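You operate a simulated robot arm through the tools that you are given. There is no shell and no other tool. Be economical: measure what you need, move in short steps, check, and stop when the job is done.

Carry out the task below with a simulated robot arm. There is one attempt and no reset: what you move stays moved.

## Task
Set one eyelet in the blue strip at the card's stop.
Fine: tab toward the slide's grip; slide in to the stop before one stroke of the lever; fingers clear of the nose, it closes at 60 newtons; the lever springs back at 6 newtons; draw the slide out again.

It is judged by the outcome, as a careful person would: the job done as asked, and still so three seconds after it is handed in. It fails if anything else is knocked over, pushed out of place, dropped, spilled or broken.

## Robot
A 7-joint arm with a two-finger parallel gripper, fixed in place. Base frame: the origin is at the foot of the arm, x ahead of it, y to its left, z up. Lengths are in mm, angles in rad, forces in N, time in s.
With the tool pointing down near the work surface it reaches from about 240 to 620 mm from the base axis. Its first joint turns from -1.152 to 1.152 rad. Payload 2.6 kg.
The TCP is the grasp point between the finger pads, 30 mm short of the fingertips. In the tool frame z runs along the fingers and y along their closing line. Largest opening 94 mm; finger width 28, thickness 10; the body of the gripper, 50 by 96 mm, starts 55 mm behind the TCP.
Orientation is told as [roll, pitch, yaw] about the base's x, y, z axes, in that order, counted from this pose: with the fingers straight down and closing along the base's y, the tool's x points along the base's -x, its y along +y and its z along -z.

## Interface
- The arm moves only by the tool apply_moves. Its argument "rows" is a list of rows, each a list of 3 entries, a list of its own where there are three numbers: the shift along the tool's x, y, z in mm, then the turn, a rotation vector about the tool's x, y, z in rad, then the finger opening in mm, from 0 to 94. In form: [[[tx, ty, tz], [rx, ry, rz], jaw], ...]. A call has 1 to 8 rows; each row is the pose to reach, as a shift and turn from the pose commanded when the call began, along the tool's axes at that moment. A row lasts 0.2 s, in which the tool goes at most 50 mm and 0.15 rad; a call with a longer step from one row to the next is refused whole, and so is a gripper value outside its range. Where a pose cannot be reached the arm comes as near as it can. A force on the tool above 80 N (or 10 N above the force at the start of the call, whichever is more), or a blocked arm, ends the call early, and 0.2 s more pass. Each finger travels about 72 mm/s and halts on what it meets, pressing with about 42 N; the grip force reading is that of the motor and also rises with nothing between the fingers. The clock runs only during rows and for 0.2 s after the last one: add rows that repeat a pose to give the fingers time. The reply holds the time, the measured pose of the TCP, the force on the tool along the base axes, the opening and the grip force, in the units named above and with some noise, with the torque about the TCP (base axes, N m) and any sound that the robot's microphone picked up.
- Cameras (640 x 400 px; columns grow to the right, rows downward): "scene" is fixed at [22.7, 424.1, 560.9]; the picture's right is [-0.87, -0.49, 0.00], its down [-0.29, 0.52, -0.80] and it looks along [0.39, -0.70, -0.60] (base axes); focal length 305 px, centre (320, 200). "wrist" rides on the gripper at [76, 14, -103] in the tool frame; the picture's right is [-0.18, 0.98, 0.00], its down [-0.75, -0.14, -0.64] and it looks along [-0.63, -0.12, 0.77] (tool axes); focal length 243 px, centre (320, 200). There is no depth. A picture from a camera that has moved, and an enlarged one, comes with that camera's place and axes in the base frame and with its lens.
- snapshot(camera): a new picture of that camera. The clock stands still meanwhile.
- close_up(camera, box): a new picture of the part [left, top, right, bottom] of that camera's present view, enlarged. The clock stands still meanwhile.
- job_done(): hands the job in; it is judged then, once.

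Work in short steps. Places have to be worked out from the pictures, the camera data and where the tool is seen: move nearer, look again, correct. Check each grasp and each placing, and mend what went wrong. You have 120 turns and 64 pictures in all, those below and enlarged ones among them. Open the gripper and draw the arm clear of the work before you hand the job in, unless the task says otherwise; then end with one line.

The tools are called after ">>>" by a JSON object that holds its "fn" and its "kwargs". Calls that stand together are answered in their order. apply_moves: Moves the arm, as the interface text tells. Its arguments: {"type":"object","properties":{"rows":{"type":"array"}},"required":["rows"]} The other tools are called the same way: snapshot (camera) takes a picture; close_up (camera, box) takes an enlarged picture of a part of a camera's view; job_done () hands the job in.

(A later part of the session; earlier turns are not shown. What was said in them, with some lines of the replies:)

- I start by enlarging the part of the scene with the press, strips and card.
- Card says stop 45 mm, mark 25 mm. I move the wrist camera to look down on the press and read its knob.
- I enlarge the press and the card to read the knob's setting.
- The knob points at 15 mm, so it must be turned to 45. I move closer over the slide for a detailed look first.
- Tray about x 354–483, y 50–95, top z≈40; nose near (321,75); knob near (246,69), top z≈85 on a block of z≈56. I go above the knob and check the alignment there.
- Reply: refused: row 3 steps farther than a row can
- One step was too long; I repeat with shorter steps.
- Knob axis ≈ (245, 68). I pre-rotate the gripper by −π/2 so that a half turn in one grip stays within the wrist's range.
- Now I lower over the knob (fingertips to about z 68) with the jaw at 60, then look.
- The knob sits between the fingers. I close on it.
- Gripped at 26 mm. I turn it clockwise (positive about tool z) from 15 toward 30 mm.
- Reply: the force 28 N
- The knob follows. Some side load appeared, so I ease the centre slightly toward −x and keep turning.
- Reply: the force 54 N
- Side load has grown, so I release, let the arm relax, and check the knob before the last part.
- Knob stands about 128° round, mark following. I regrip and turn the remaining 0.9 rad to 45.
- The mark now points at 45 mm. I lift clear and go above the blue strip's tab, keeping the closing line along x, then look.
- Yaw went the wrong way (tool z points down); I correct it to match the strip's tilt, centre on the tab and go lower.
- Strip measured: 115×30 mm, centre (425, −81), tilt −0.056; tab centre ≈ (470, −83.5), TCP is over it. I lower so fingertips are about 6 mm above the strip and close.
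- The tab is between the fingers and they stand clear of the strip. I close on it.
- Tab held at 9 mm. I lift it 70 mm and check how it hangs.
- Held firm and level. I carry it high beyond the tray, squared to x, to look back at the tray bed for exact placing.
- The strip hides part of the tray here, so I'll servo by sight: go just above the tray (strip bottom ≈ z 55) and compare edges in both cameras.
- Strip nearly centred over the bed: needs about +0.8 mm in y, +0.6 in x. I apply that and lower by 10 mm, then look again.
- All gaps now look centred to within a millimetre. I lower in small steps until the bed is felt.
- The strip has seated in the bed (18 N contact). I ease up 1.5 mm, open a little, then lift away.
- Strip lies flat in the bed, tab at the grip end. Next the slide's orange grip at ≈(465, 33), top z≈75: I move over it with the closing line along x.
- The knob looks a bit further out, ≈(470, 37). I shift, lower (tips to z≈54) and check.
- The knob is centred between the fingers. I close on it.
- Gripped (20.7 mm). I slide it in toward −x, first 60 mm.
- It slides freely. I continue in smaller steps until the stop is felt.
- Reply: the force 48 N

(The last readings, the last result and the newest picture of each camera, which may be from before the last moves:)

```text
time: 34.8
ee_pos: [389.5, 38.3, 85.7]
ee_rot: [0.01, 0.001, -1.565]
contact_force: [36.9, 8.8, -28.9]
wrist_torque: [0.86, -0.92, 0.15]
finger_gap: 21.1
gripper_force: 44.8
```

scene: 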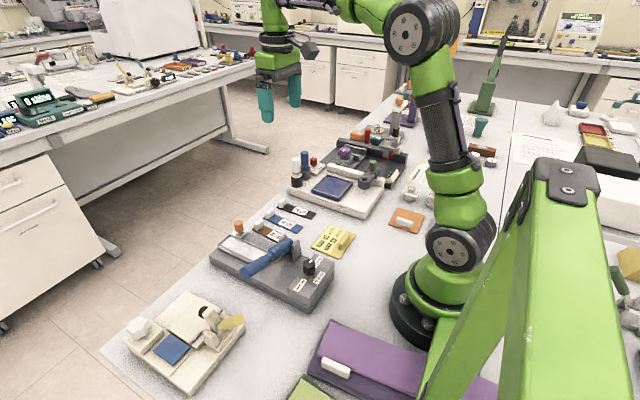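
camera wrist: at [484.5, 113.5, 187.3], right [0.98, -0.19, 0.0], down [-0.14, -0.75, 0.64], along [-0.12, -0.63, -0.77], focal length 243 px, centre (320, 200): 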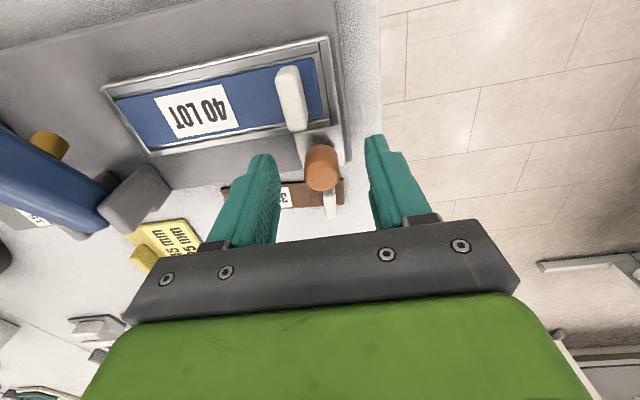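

A firm 37 N at x≈389 (about 81 mm travel): the stop. I ease the push slightly and inspect.

>>> {"fn": "apply_moves", "kwargs": {"rows": [[[0, 1.5, 0], [0, 0, 0], 12], [[0, 1.5, 0], [0, 0, 0], 12]]}}

>>> {"fn": "close_up", "kwargs": {"camera": "scene", "box": [230, 220, 330, 290]}}

```text
time: 35.4
ee_pos: [388.7, 36.8, 86.9]
ee_rot: [0.009, 0.0, -1.567]
contact_force: [31.3, 8.3, -27.6]
wrist_torque: [-0.04, -0.81, 0.28]
finger_gap: 20.7
gripper_force: 44.8
```

```text
5.71 times, centred on (280, 255) of scene
camera zoom: at [22.8, 424.1, 560.9], right [-0.87, -0.49, 0.0], down [-0.29, 0.52, -0.8], along [0.39, -0.7, -0.6], focal length 1742 px, centre (549, -114)
```

zoom: 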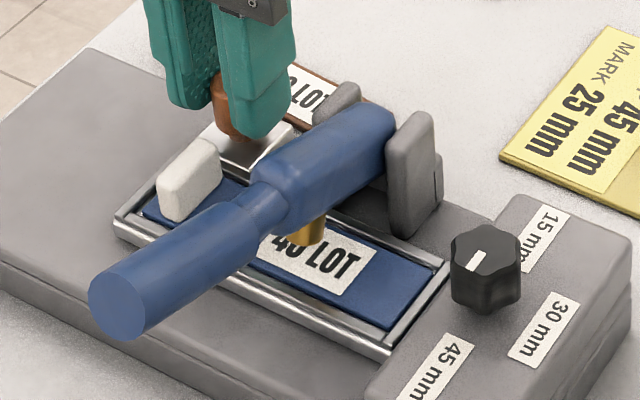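

The slide is at the stop with the nose about 45 mm from the strip's inner end. I release the grip and lift straight up, then check that the slide stayed.

>>> {"fn": "apply_moves", "kwargs": {"rows": [[[0, 2, 0], [0, 0, 0], 12], [[0, 2, 0], [0, 0, 0], 26], [[0, 2, 0], [0, 0, 0], 36], [[0, 2, 0], [0, 0, 0], 36], [[0, 2, -25], [0, 0, 0], 36], [[0, 2, -65], [0, 0, 0], 36], [[0, 2, -105], [0, 0, 0], 36], [[0, 2, -105], [0, 0, 0], 36]]}}

>>> {"fn": "close_up", "kwargs": {"camera": "scene", "box": [220, 210, 330, 290]}}

>>> {"fn": "snapshot", "kwargs": {"camera": "wrist"}}

```text
time: 37.2
ee_pos: [388.2, 38.5, 190.0]
ee_rot: [0.002, 0.003, -1.572]
contact_force: [-0.1, 0.1, -0.5]
wrist_torque: [0.0, -0.01, -0.02]
finger_gap: 36.0
gripper_force: 0.3
```

```text
5.00 times, centred on (275, 250) of scene
camera zoom: at [22.7, 424.1, 560.9], right [-0.87, -0.49, 0.0], down [-0.29, 0.52, -0.8], along [0.39, -0.7, -0.6], focal length 1524 px, centre (545, -50)
```

zoom: 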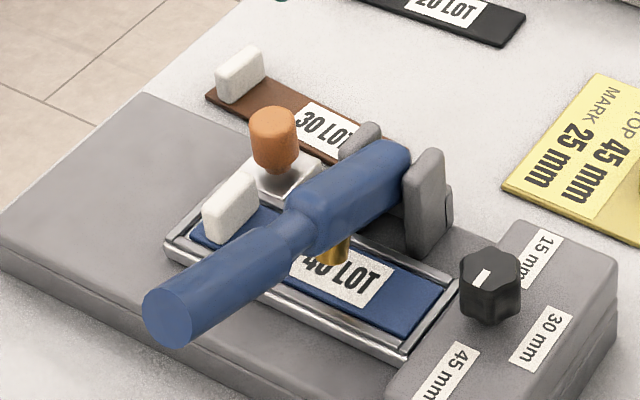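

```text
20 pictures are left
camera wrist: at [401.3, 114.3, 291.5], right [0.98, -0.18, 0.0], down [-0.14, -0.75, 0.64], along [-0.12, -0.63, -0.77], focal length 243 px, centre (320, 200)
```

wrist: 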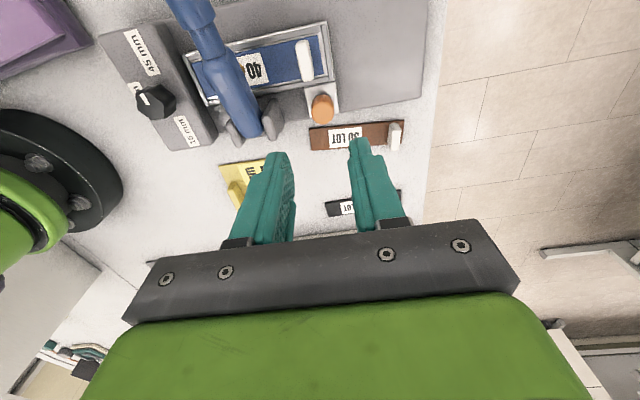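

Slide stayed at the stop. Now I move above the lever's handle end (≈(322,152)) with the finger gap nearly closed, far from the nose, and check alignment.

>>> {"fn": "apply_moves", "kwargs": {"rows": [[[35, -20, 0], [0, 0, 0], 24], [[70, -40, 0], [0, 0, 0], 12], [[105, -60, 0], [0, 0, 0], 12], [[113.5, -66, 0], [0, 0, 0], 12], [[113.5, -66, 0], [0, 0, 0], 12]]}}

>>> {"fn": "snapshot", "kwargs": {"camera": "wrist"}}

>>> {"fn": "close_up", "kwargs": {"camera": "scene", "box": [210, 190, 330, 290]}}

```text
time: 38.4
ee_pos: [324.2, 152.4, 190.5]
ee_rot: [0.002, 0.002, -1.572]
contact_force: [0.2, -0.3, 0.1]
wrist_torque: [0.0, 0.0, 0.01]
finger_gap: 12.2
gripper_force: 0.1
```

```text
19 pictures are left
camera wrist: at [337.6, 227.4, 291.8], right [0.98, -0.18, 0.0], down [-0.14, -0.75, 0.64], along [-0.12, -0.63, -0.77], focal length 243 px, centre (320, 200)
```

wrist: 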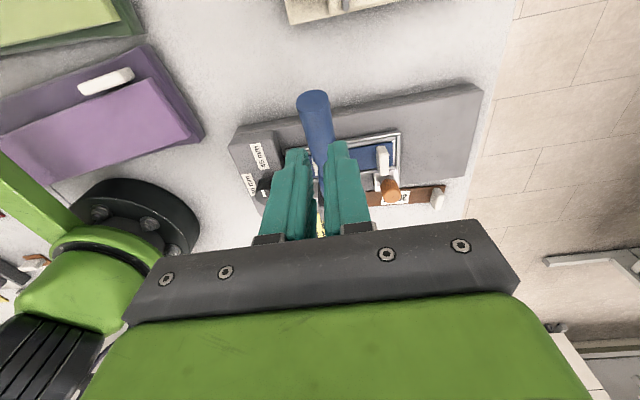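

```text
4.00 times, centred on (270, 240) of scene
camera zoom: at [22.7, 424.1, 560.9], right [-0.87, -0.49, 0.0], down [-0.29, 0.52, -0.8], along [0.39, -0.7, -0.6], focal length 1219 px, centre (520, 40)
```

zoom: 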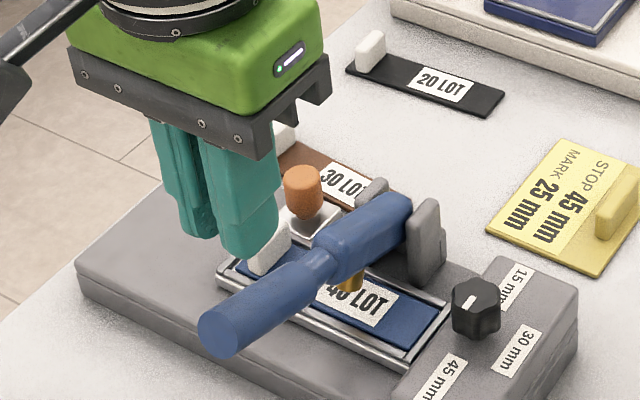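

Handle axis at x≈321, end at y≈177, z≈121. I shift slightly and lower to just touch the handle.

>>> {"fn": "apply_moves", "kwargs": {"rows": [[[5, -1, 0], [0, 0, 0], 10], [[5, -1, 12], [0, 0, 0], 10], [[5, -1, 22], [0, 0, 0], 10], [[5, -1, 28], [0, 0, 0], 10], [[5, -1, 28], [0, 0, 0], 10]]}}

>>> {"fn": "close_up", "kwargs": {"camera": "scene", "box": [210, 190, 330, 290]}}

```text
time: 39.6
ee_pos: [321.1, 157.4, 162.7]
ee_rot: [0.001, 0.001, -1.572]
contact_force: [0.9, 0.2, -0.1]
wrist_torque: [-0.01, -0.02, -0.04]
finger_gap: 10.2
gripper_force: 0.0
```

```text
4.00 times, centred on (270, 240) of scene
camera zoom: at [22.7, 424.1, 560.9], right [-0.87, -0.49, 0.0], down [-0.29, 0.52, -0.8], along [0.39, -0.7, -0.6], focal length 1219 px, centre (520, 40)
```

zoom: 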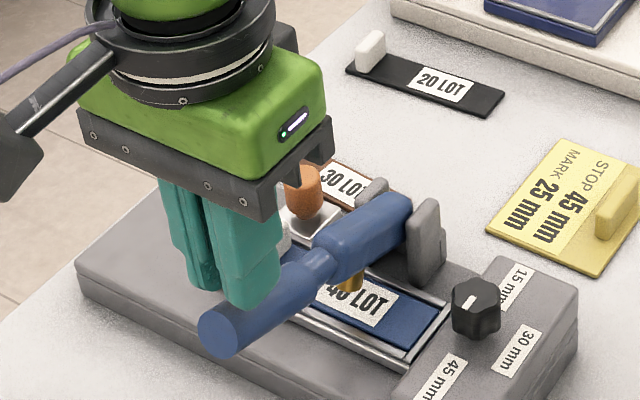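

Just above the handle, centred over it. I press down steadily, watching force.

>>> {"fn": "apply_moves", "kwargs": {"rows": [[[0, 0, 4], [0, 0, 0], 10], [[0, 0, 8], [0, 0, 0], 10], [[0, 0, 12], [0, 0, 0], 10], [[0, 0, 16], [0, 0, 0], 10], [[0, 0, 20], [0, 0, 0], 10], [[0, 0, 20], [0, 0, 0], 10]]}}

```text
time: 41.0
ee_pos: [321.7, 155.6, 142.2]
ee_rot: [0.002, 0.001, -1.57]
contact_force: [-0.1, 0.4, 2.1]
wrist_torque: [0.08, -0.02, -0.01]
finger_gap: 10.8
gripper_force: 0.4
```

Light contact begins (2 N). I keep pressing in small steps.

>>> {"fn": "apply_moves", "kwargs": {"rows": [[[0, 0, 4], [0, 0, 0], 10], [[0, 0, 8], [0, 0, 0], 10], [[0, 0, 12], [0, 0, 0], 10], [[0, 0, 15], [0, 0, 0], 10], [[0, 0, 15], [0, 0, 0], 10]]}}

>>> {"fn": "close_up", "kwargs": {"camera": "scene", "box": [210, 200, 330, 300]}}

```text
time: 42.2
ee_pos: [322.1, 157.2, 126.9]
ee_rot: [-0.001, 0.001, -1.571]
contact_force: [-2.6, 1.6, 3.4]
wrist_torque: [0.09, 0.11, 0.05]
finger_gap: 11.3
gripper_force: 0.7
```

```text
4.00 times, centred on (270, 250) of scene
camera zoom: at [22.7, 424.1, 560.9], right [-0.87, -0.49, 0.0], down [-0.29, 0.52, -0.8], along [0.39, -0.7, -0.6], focal length 1219 px, centre (520, 0)
```

zoom: 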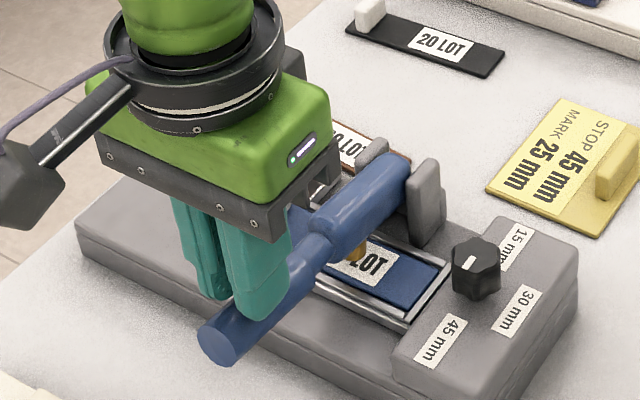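

The lever is going down with its spring. I continue toward the closing resistance.

>>> {"fn": "apply_moves", "kwargs": {"rows": [[[0, 0, 3], [0, 0, 0], 10], [[0, 0, 6], [0, 0, 0], 10], [[0, 0, 9], [0, 0, 0], 10], [[0, 0, 12], [0, 0, 0], 10], [[0, 0, 15], [0, 0, 0], 10], [[0, 0, 15], [0, 0, 0], 10]]}}

```text
time: 43.6
ee_pos: [322.4, 156.7, 111.3]
ee_rot: [0.002, 0.003, -1.571]
contact_force: [1.2, 2.0, 4.8]
wrist_torque: [0.09, -0.02, -0.01]
finger_gap: 11.0
gripper_force: 1.3
```

>>> {"fn": "close_up", "kwargs": {"camera": "scene", "box": [210, 200, 330, 300]}}

```text
4.00 times, centred on (270, 250) of scene
camera zoom: at [22.7, 424.1, 560.9], right [-0.87, -0.49, 0.0], down [-0.29, 0.52, -0.8], along [0.39, -0.7, -0.6], focal length 1219 px, centre (520, 0)
```

zoom: 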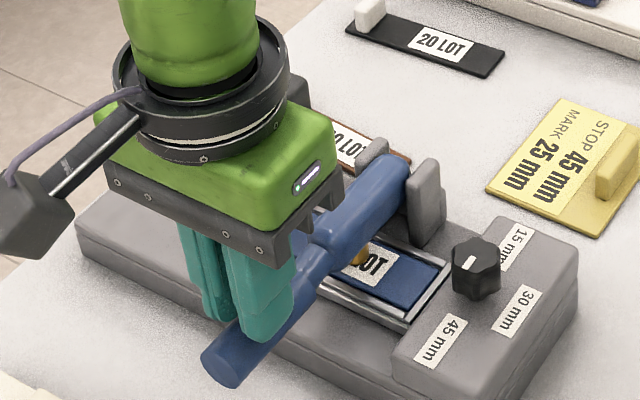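

The nose is nearly on the strip. I go on in 2 mm steps until the closing force is felt.

>>> {"fn": "apply_moves", "kwargs": {"rows": [[[0, 0, 2], [0, 0, 0], 10], [[0, 0, 4], [0, 0, 0], 10], [[0, 0, 6], [0, 0, 0], 10], [[0, 0, 8], [0, 0, 0], 10], [[0, 0, 10], [0, 0, 0], 10], [[0, 0, 12], [0, 0, 0], 10], [[0, 0, 12], [0, 0, 0], 10]]}}

```text
time: 45.2
ee_pos: [322.0, 156.8, 103.1]
ee_rot: [0.006, 0.007, -1.572]
contact_force: [-16.9, -9.4, 68.1]
wrist_torque: [-1.75, 0.7, -0.01]
finger_gap: 17.2
gripper_force: 45.2
```

68 N with the lever bottoming out, no sound reported yet. I hold briefly with a hair more, still one stroke.

>>> {"fn": "apply_moves", "kwargs": {"rows": [[[0, 0, 0.5], [0, 0, 0], 10], [[0, 0, 1], [0, 0, 0], 10], [[0, 0, 1], [0, 0, 0], 10]]}}

>>> {"fn": "close_up", "kwargs": {"camera": "scene", "box": [230, 210, 330, 290]}}

```text
time: 45.8
ee_pos: [322.4, 157.8, 107.8]
ee_rot: [0.01, 0.012, -1.579]
contact_force: [-24.7, -7.7, 66.7]
wrist_torque: [-1.18, 0.76, -0.4]
finger_gap: 0.0
gripper_force: 32.7
stopped in row 2: the force on the tool passed its limit at 82 N (the readings are from after the stop); the commanded pose is now the measured one
```

```text
5.00 times, centred on (280, 250) of scene
camera zoom: at [22.4, 424.0, 561.1], right [-0.87, -0.49, 0.0], down [-0.29, 0.52, -0.8], along [0.39, -0.7, -0.6], focal length 1524 px, centre (520, -50)
```

zoom: 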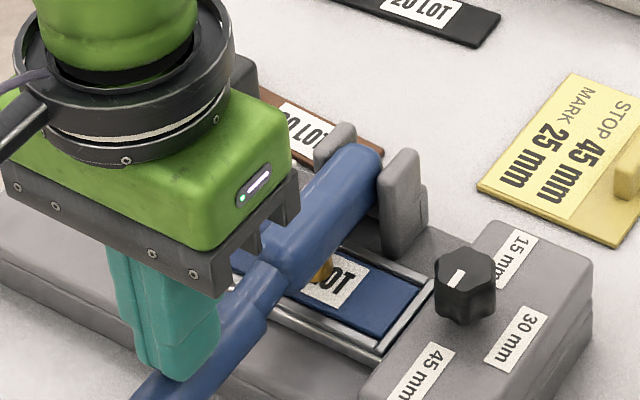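

The lever is held down at 67 N (peak 82), so the closing force was passed. I now let the lever up gently in one motion.

>>> {"fn": "apply_moves", "kwargs": {"rows": [[[0, 0, -6], [0, 0, 0], 0], [[0, 0, -14], [0, 0, 0], 0], [[0, 0, -22], [0, 0, 0], 0], [[0, 0, -32], [0, 0, 0], 0], [[0, 0, -42], [0, 0, 0], 0], [[0, 0, -55], [0, 0, 0], 0], [[0, 0, -70], [0, 0, 0], 0], [[0, 0, -85], [0, 0, 0], 0]]}}

>>> {"fn": "close_up", "kwargs": {"camera": "scene", "box": [220, 200, 340, 290]}}

```text
time: 47.6
ee_pos: [322.0, 158.4, 190.9]
ee_rot: [0.007, 0.004, -1.572]
contact_force: [0.2, 0.4, 0.6]
wrist_torque: [-0.03, -0.02, -0.02]
finger_gap: 0.0
gripper_force: 33.4
```

```text
4.44 times, centred on (280, 245) of scene
camera zoom: at [22.7, 424.1, 560.9], right [-0.87, -0.49, 0.0], down [-0.29, 0.52, -0.8], along [0.39, -0.7, -0.6], focal length 1355 px, centre (498, 0)
```

zoom: 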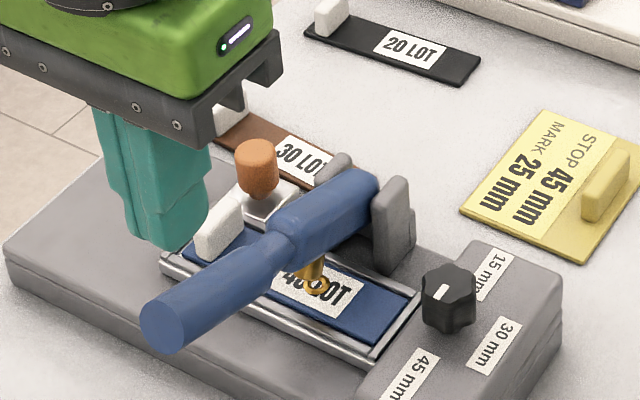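

A brass eyelet ring is visible in the strip and the lever has sprung back. I return above the slide's grip at ≈(389, 37.5).

>>> {"fn": "apply_moves", "kwargs": {"rows": [[[-40, 22, 0], [0, 0, 0], 20], [[-80, 44, 0], [0, 0, 0], 36], [[-120.5, 67, 0], [0, 0, 0], 38], [[-120.5, 67, 40], [0, 0, 0], 38], [[-120.5, 67, 65], [0, 0, 0], 38], [[-120.5, 67, 65], [0, 0, 0], 38]]}}

>>> {"fn": "snapshot", "kwargs": {"camera": "wrist"}}

```text
time: 49.0
ee_pos: [390.1, 36.5, 119.4]
ee_rot: [0.005, 0.008, -1.573]
contact_force: [0.5, 0.1, 0.1]
wrist_torque: [0.01, 0.02, 0.01]
finger_gap: 37.7
gripper_force: 0.1
```

```text
12 pictures are left
camera wrist: at [404.4, 111.6, 222.0], right [0.98, -0.19, 0.0], down [-0.15, -0.76, 0.64], along [-0.12, -0.63, -0.77], focal length 243 px, centre (320, 200)
```

wrist: 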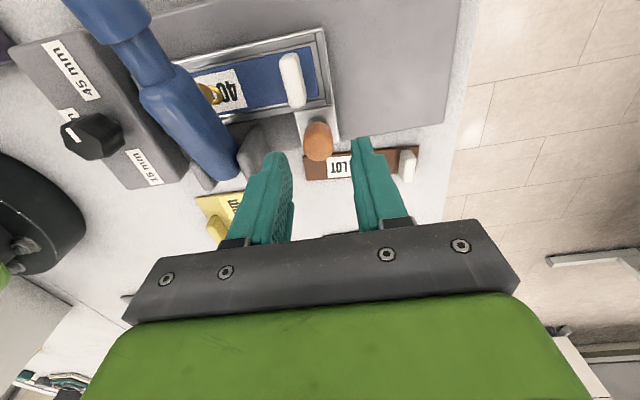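

Knob is centred under the fingers. I lower 34 mm and grip.

>>> {"fn": "apply_moves", "kwargs": {"rows": [[[0, 0, 15], [0, 0, 0], 38], [[0, 0, 34], [0, 0, 0], 38], [[0, 0, 34], [0, 0, 0], 38], [[0, 0, 34], [0, 0, 0], 24], [[0, 0, 34], [0, 0, 0], 12], [[0, 0, 34], [0, 0, 0], 12]]}}

```text
time: 50.4
ee_pos: [390.4, 38.0, 89.4]
ee_rot: [0.003, 0.005, -1.574]
contact_force: [0.9, 0.3, -5.5]
wrist_torque: [0.16, -0.08, -0.01]
finger_gap: 20.7
gripper_force: 44.5
```

Gripped. I draw the slide out by about 80 mm toward +x.

>>> {"fn": "apply_moves", "kwargs": {"rows": [[[0, 8, 0], [0, 0, 0], 12], [[0, 19, 0], [0, 0, 0], 12], [[0, 30, 0], [0, 0, 0], 12], [[0, 41, 0], [0, 0, 0], 12], [[0, 52, 0], [0, 0, 0], 12], [[0, 63, 0], [0, 0, 0], 12], [[0, 72, 0], [0, 0, 0], 12], [[0, 77, 0], [0, 0, 0], 12]]}}

>>> {"fn": "apply_moves", "kwargs": {"rows": [[[0, 2, 0], [0, 0, 0], 12], [[0, 4, 0], [0, 0, 0], 12], [[0, 4, 0], [0, 0, 0], 12]]}}

>>> {"fn": "close_up", "kwargs": {"camera": "scene", "box": [200, 200, 320, 290]}}

```text
time: 52.2
ee_pos: [465.4, 37.8, 88.8]
ee_rot: [0.003, 0.009, -1.576]
contact_force: [-1.0, 7.6, -12.8]
wrist_torque: [1.12, 0.01, -0.18]
finger_gap: 20.6
gripper_force: 45.2
```

```text
time: 53.0
ee_pos: [469.7, 37.9, 88.0]
ee_rot: [0.005, 0.007, -1.568]
contact_force: [-0.7, 12.9, -13.3]
wrist_torque: [-0.38, 0.01, 0.14]
finger_gap: 20.8
gripper_force: 45.1
```

```text
4.44 times, centred on (260, 245) of scene
camera zoom: at [22.7, 424.1, 560.9], right [-0.87, -0.49, 0.0], down [-0.29, 0.52, -0.8], along [0.39, -0.7, -0.6], focal length 1355 px, centre (587, 0)
```

zoom: 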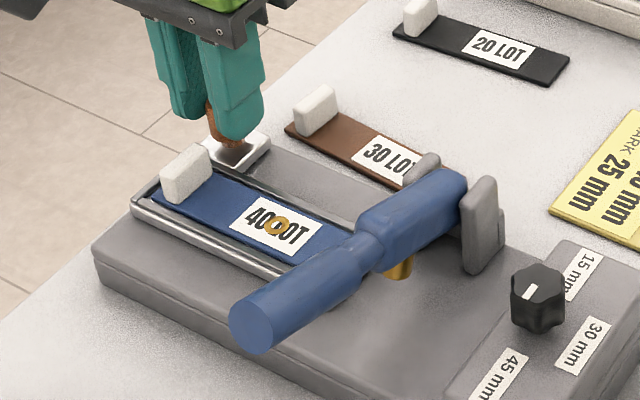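

The slide is back out with the eyelet in the strip. I release the grip and lift clear.

>>> {"fn": "apply_moves", "kwargs": {"rows": [[[0, 0, 0], [0, 0, 0], 26], [[0, 0, 0], [0, 0, 0], 44], [[0, 0, 0], [0, 0, 0], 44], [[0, 0, -40], [0, 0, 0], 44], [[0, 0, -85], [0, 0, 0], 44], [[0, 0, -120], [0, 0, 0], 50], [[0, 0, -120], [0, 0, 0], 50]]}}

>>> {"fn": "close_up", "kwargs": {"camera": "wrist", "box": [160, 20, 400, 170]}}

>>> {"fn": "snapshot", "kwargs": {"camera": "scene"}}

```text
time: 54.6
ee_pos: [467.8, 33.7, 211.2]
ee_rot: [0.007, 0.006, -1.573]
contact_force: [-1.0, -0.6, -0.1]
wrist_torque: [-0.01, -0.01, -0.01]
finger_gap: 49.9
gripper_force: 0.1
```

```text
2.67 times, centred on (280, 95) of wrist
camera zoom: at [481.4, 109.0, 313.0], right [0.98, -0.19, 0.01], down [-0.15, -0.76, 0.64], along [-0.11, -0.63, -0.77], focal length 647 px, centre (427, 480)
```

zoom: 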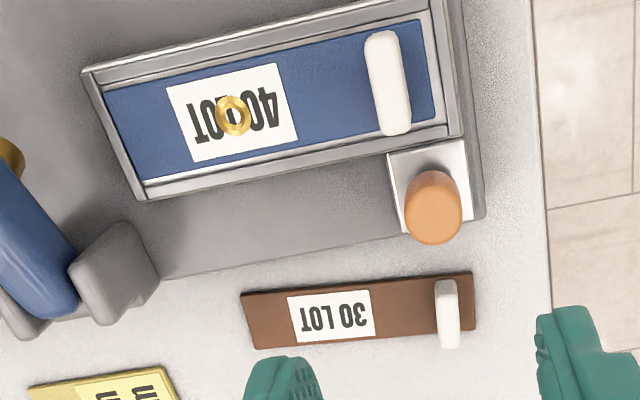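

```text
9 pictures are left
```

scene: 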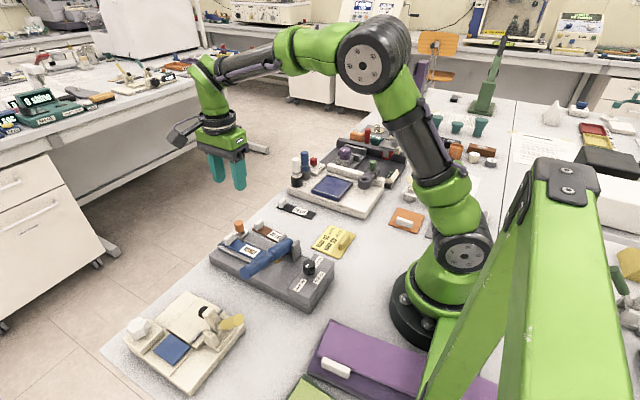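

One eyelet sits about 45 mm from the strip's inner end. The slide is out, the lever is up, and the other parts look undisturbed. The arm is clear and the gripper is open, so I hand in.

>>> {"fn": "job_done", "kwargs": {}}

```text
The job is handed in.
```

I set one eyelet in the blue strip at the 45 mm stop from the card. The slide is drawn back out, the lever has sprung back up, and the job is handed in.
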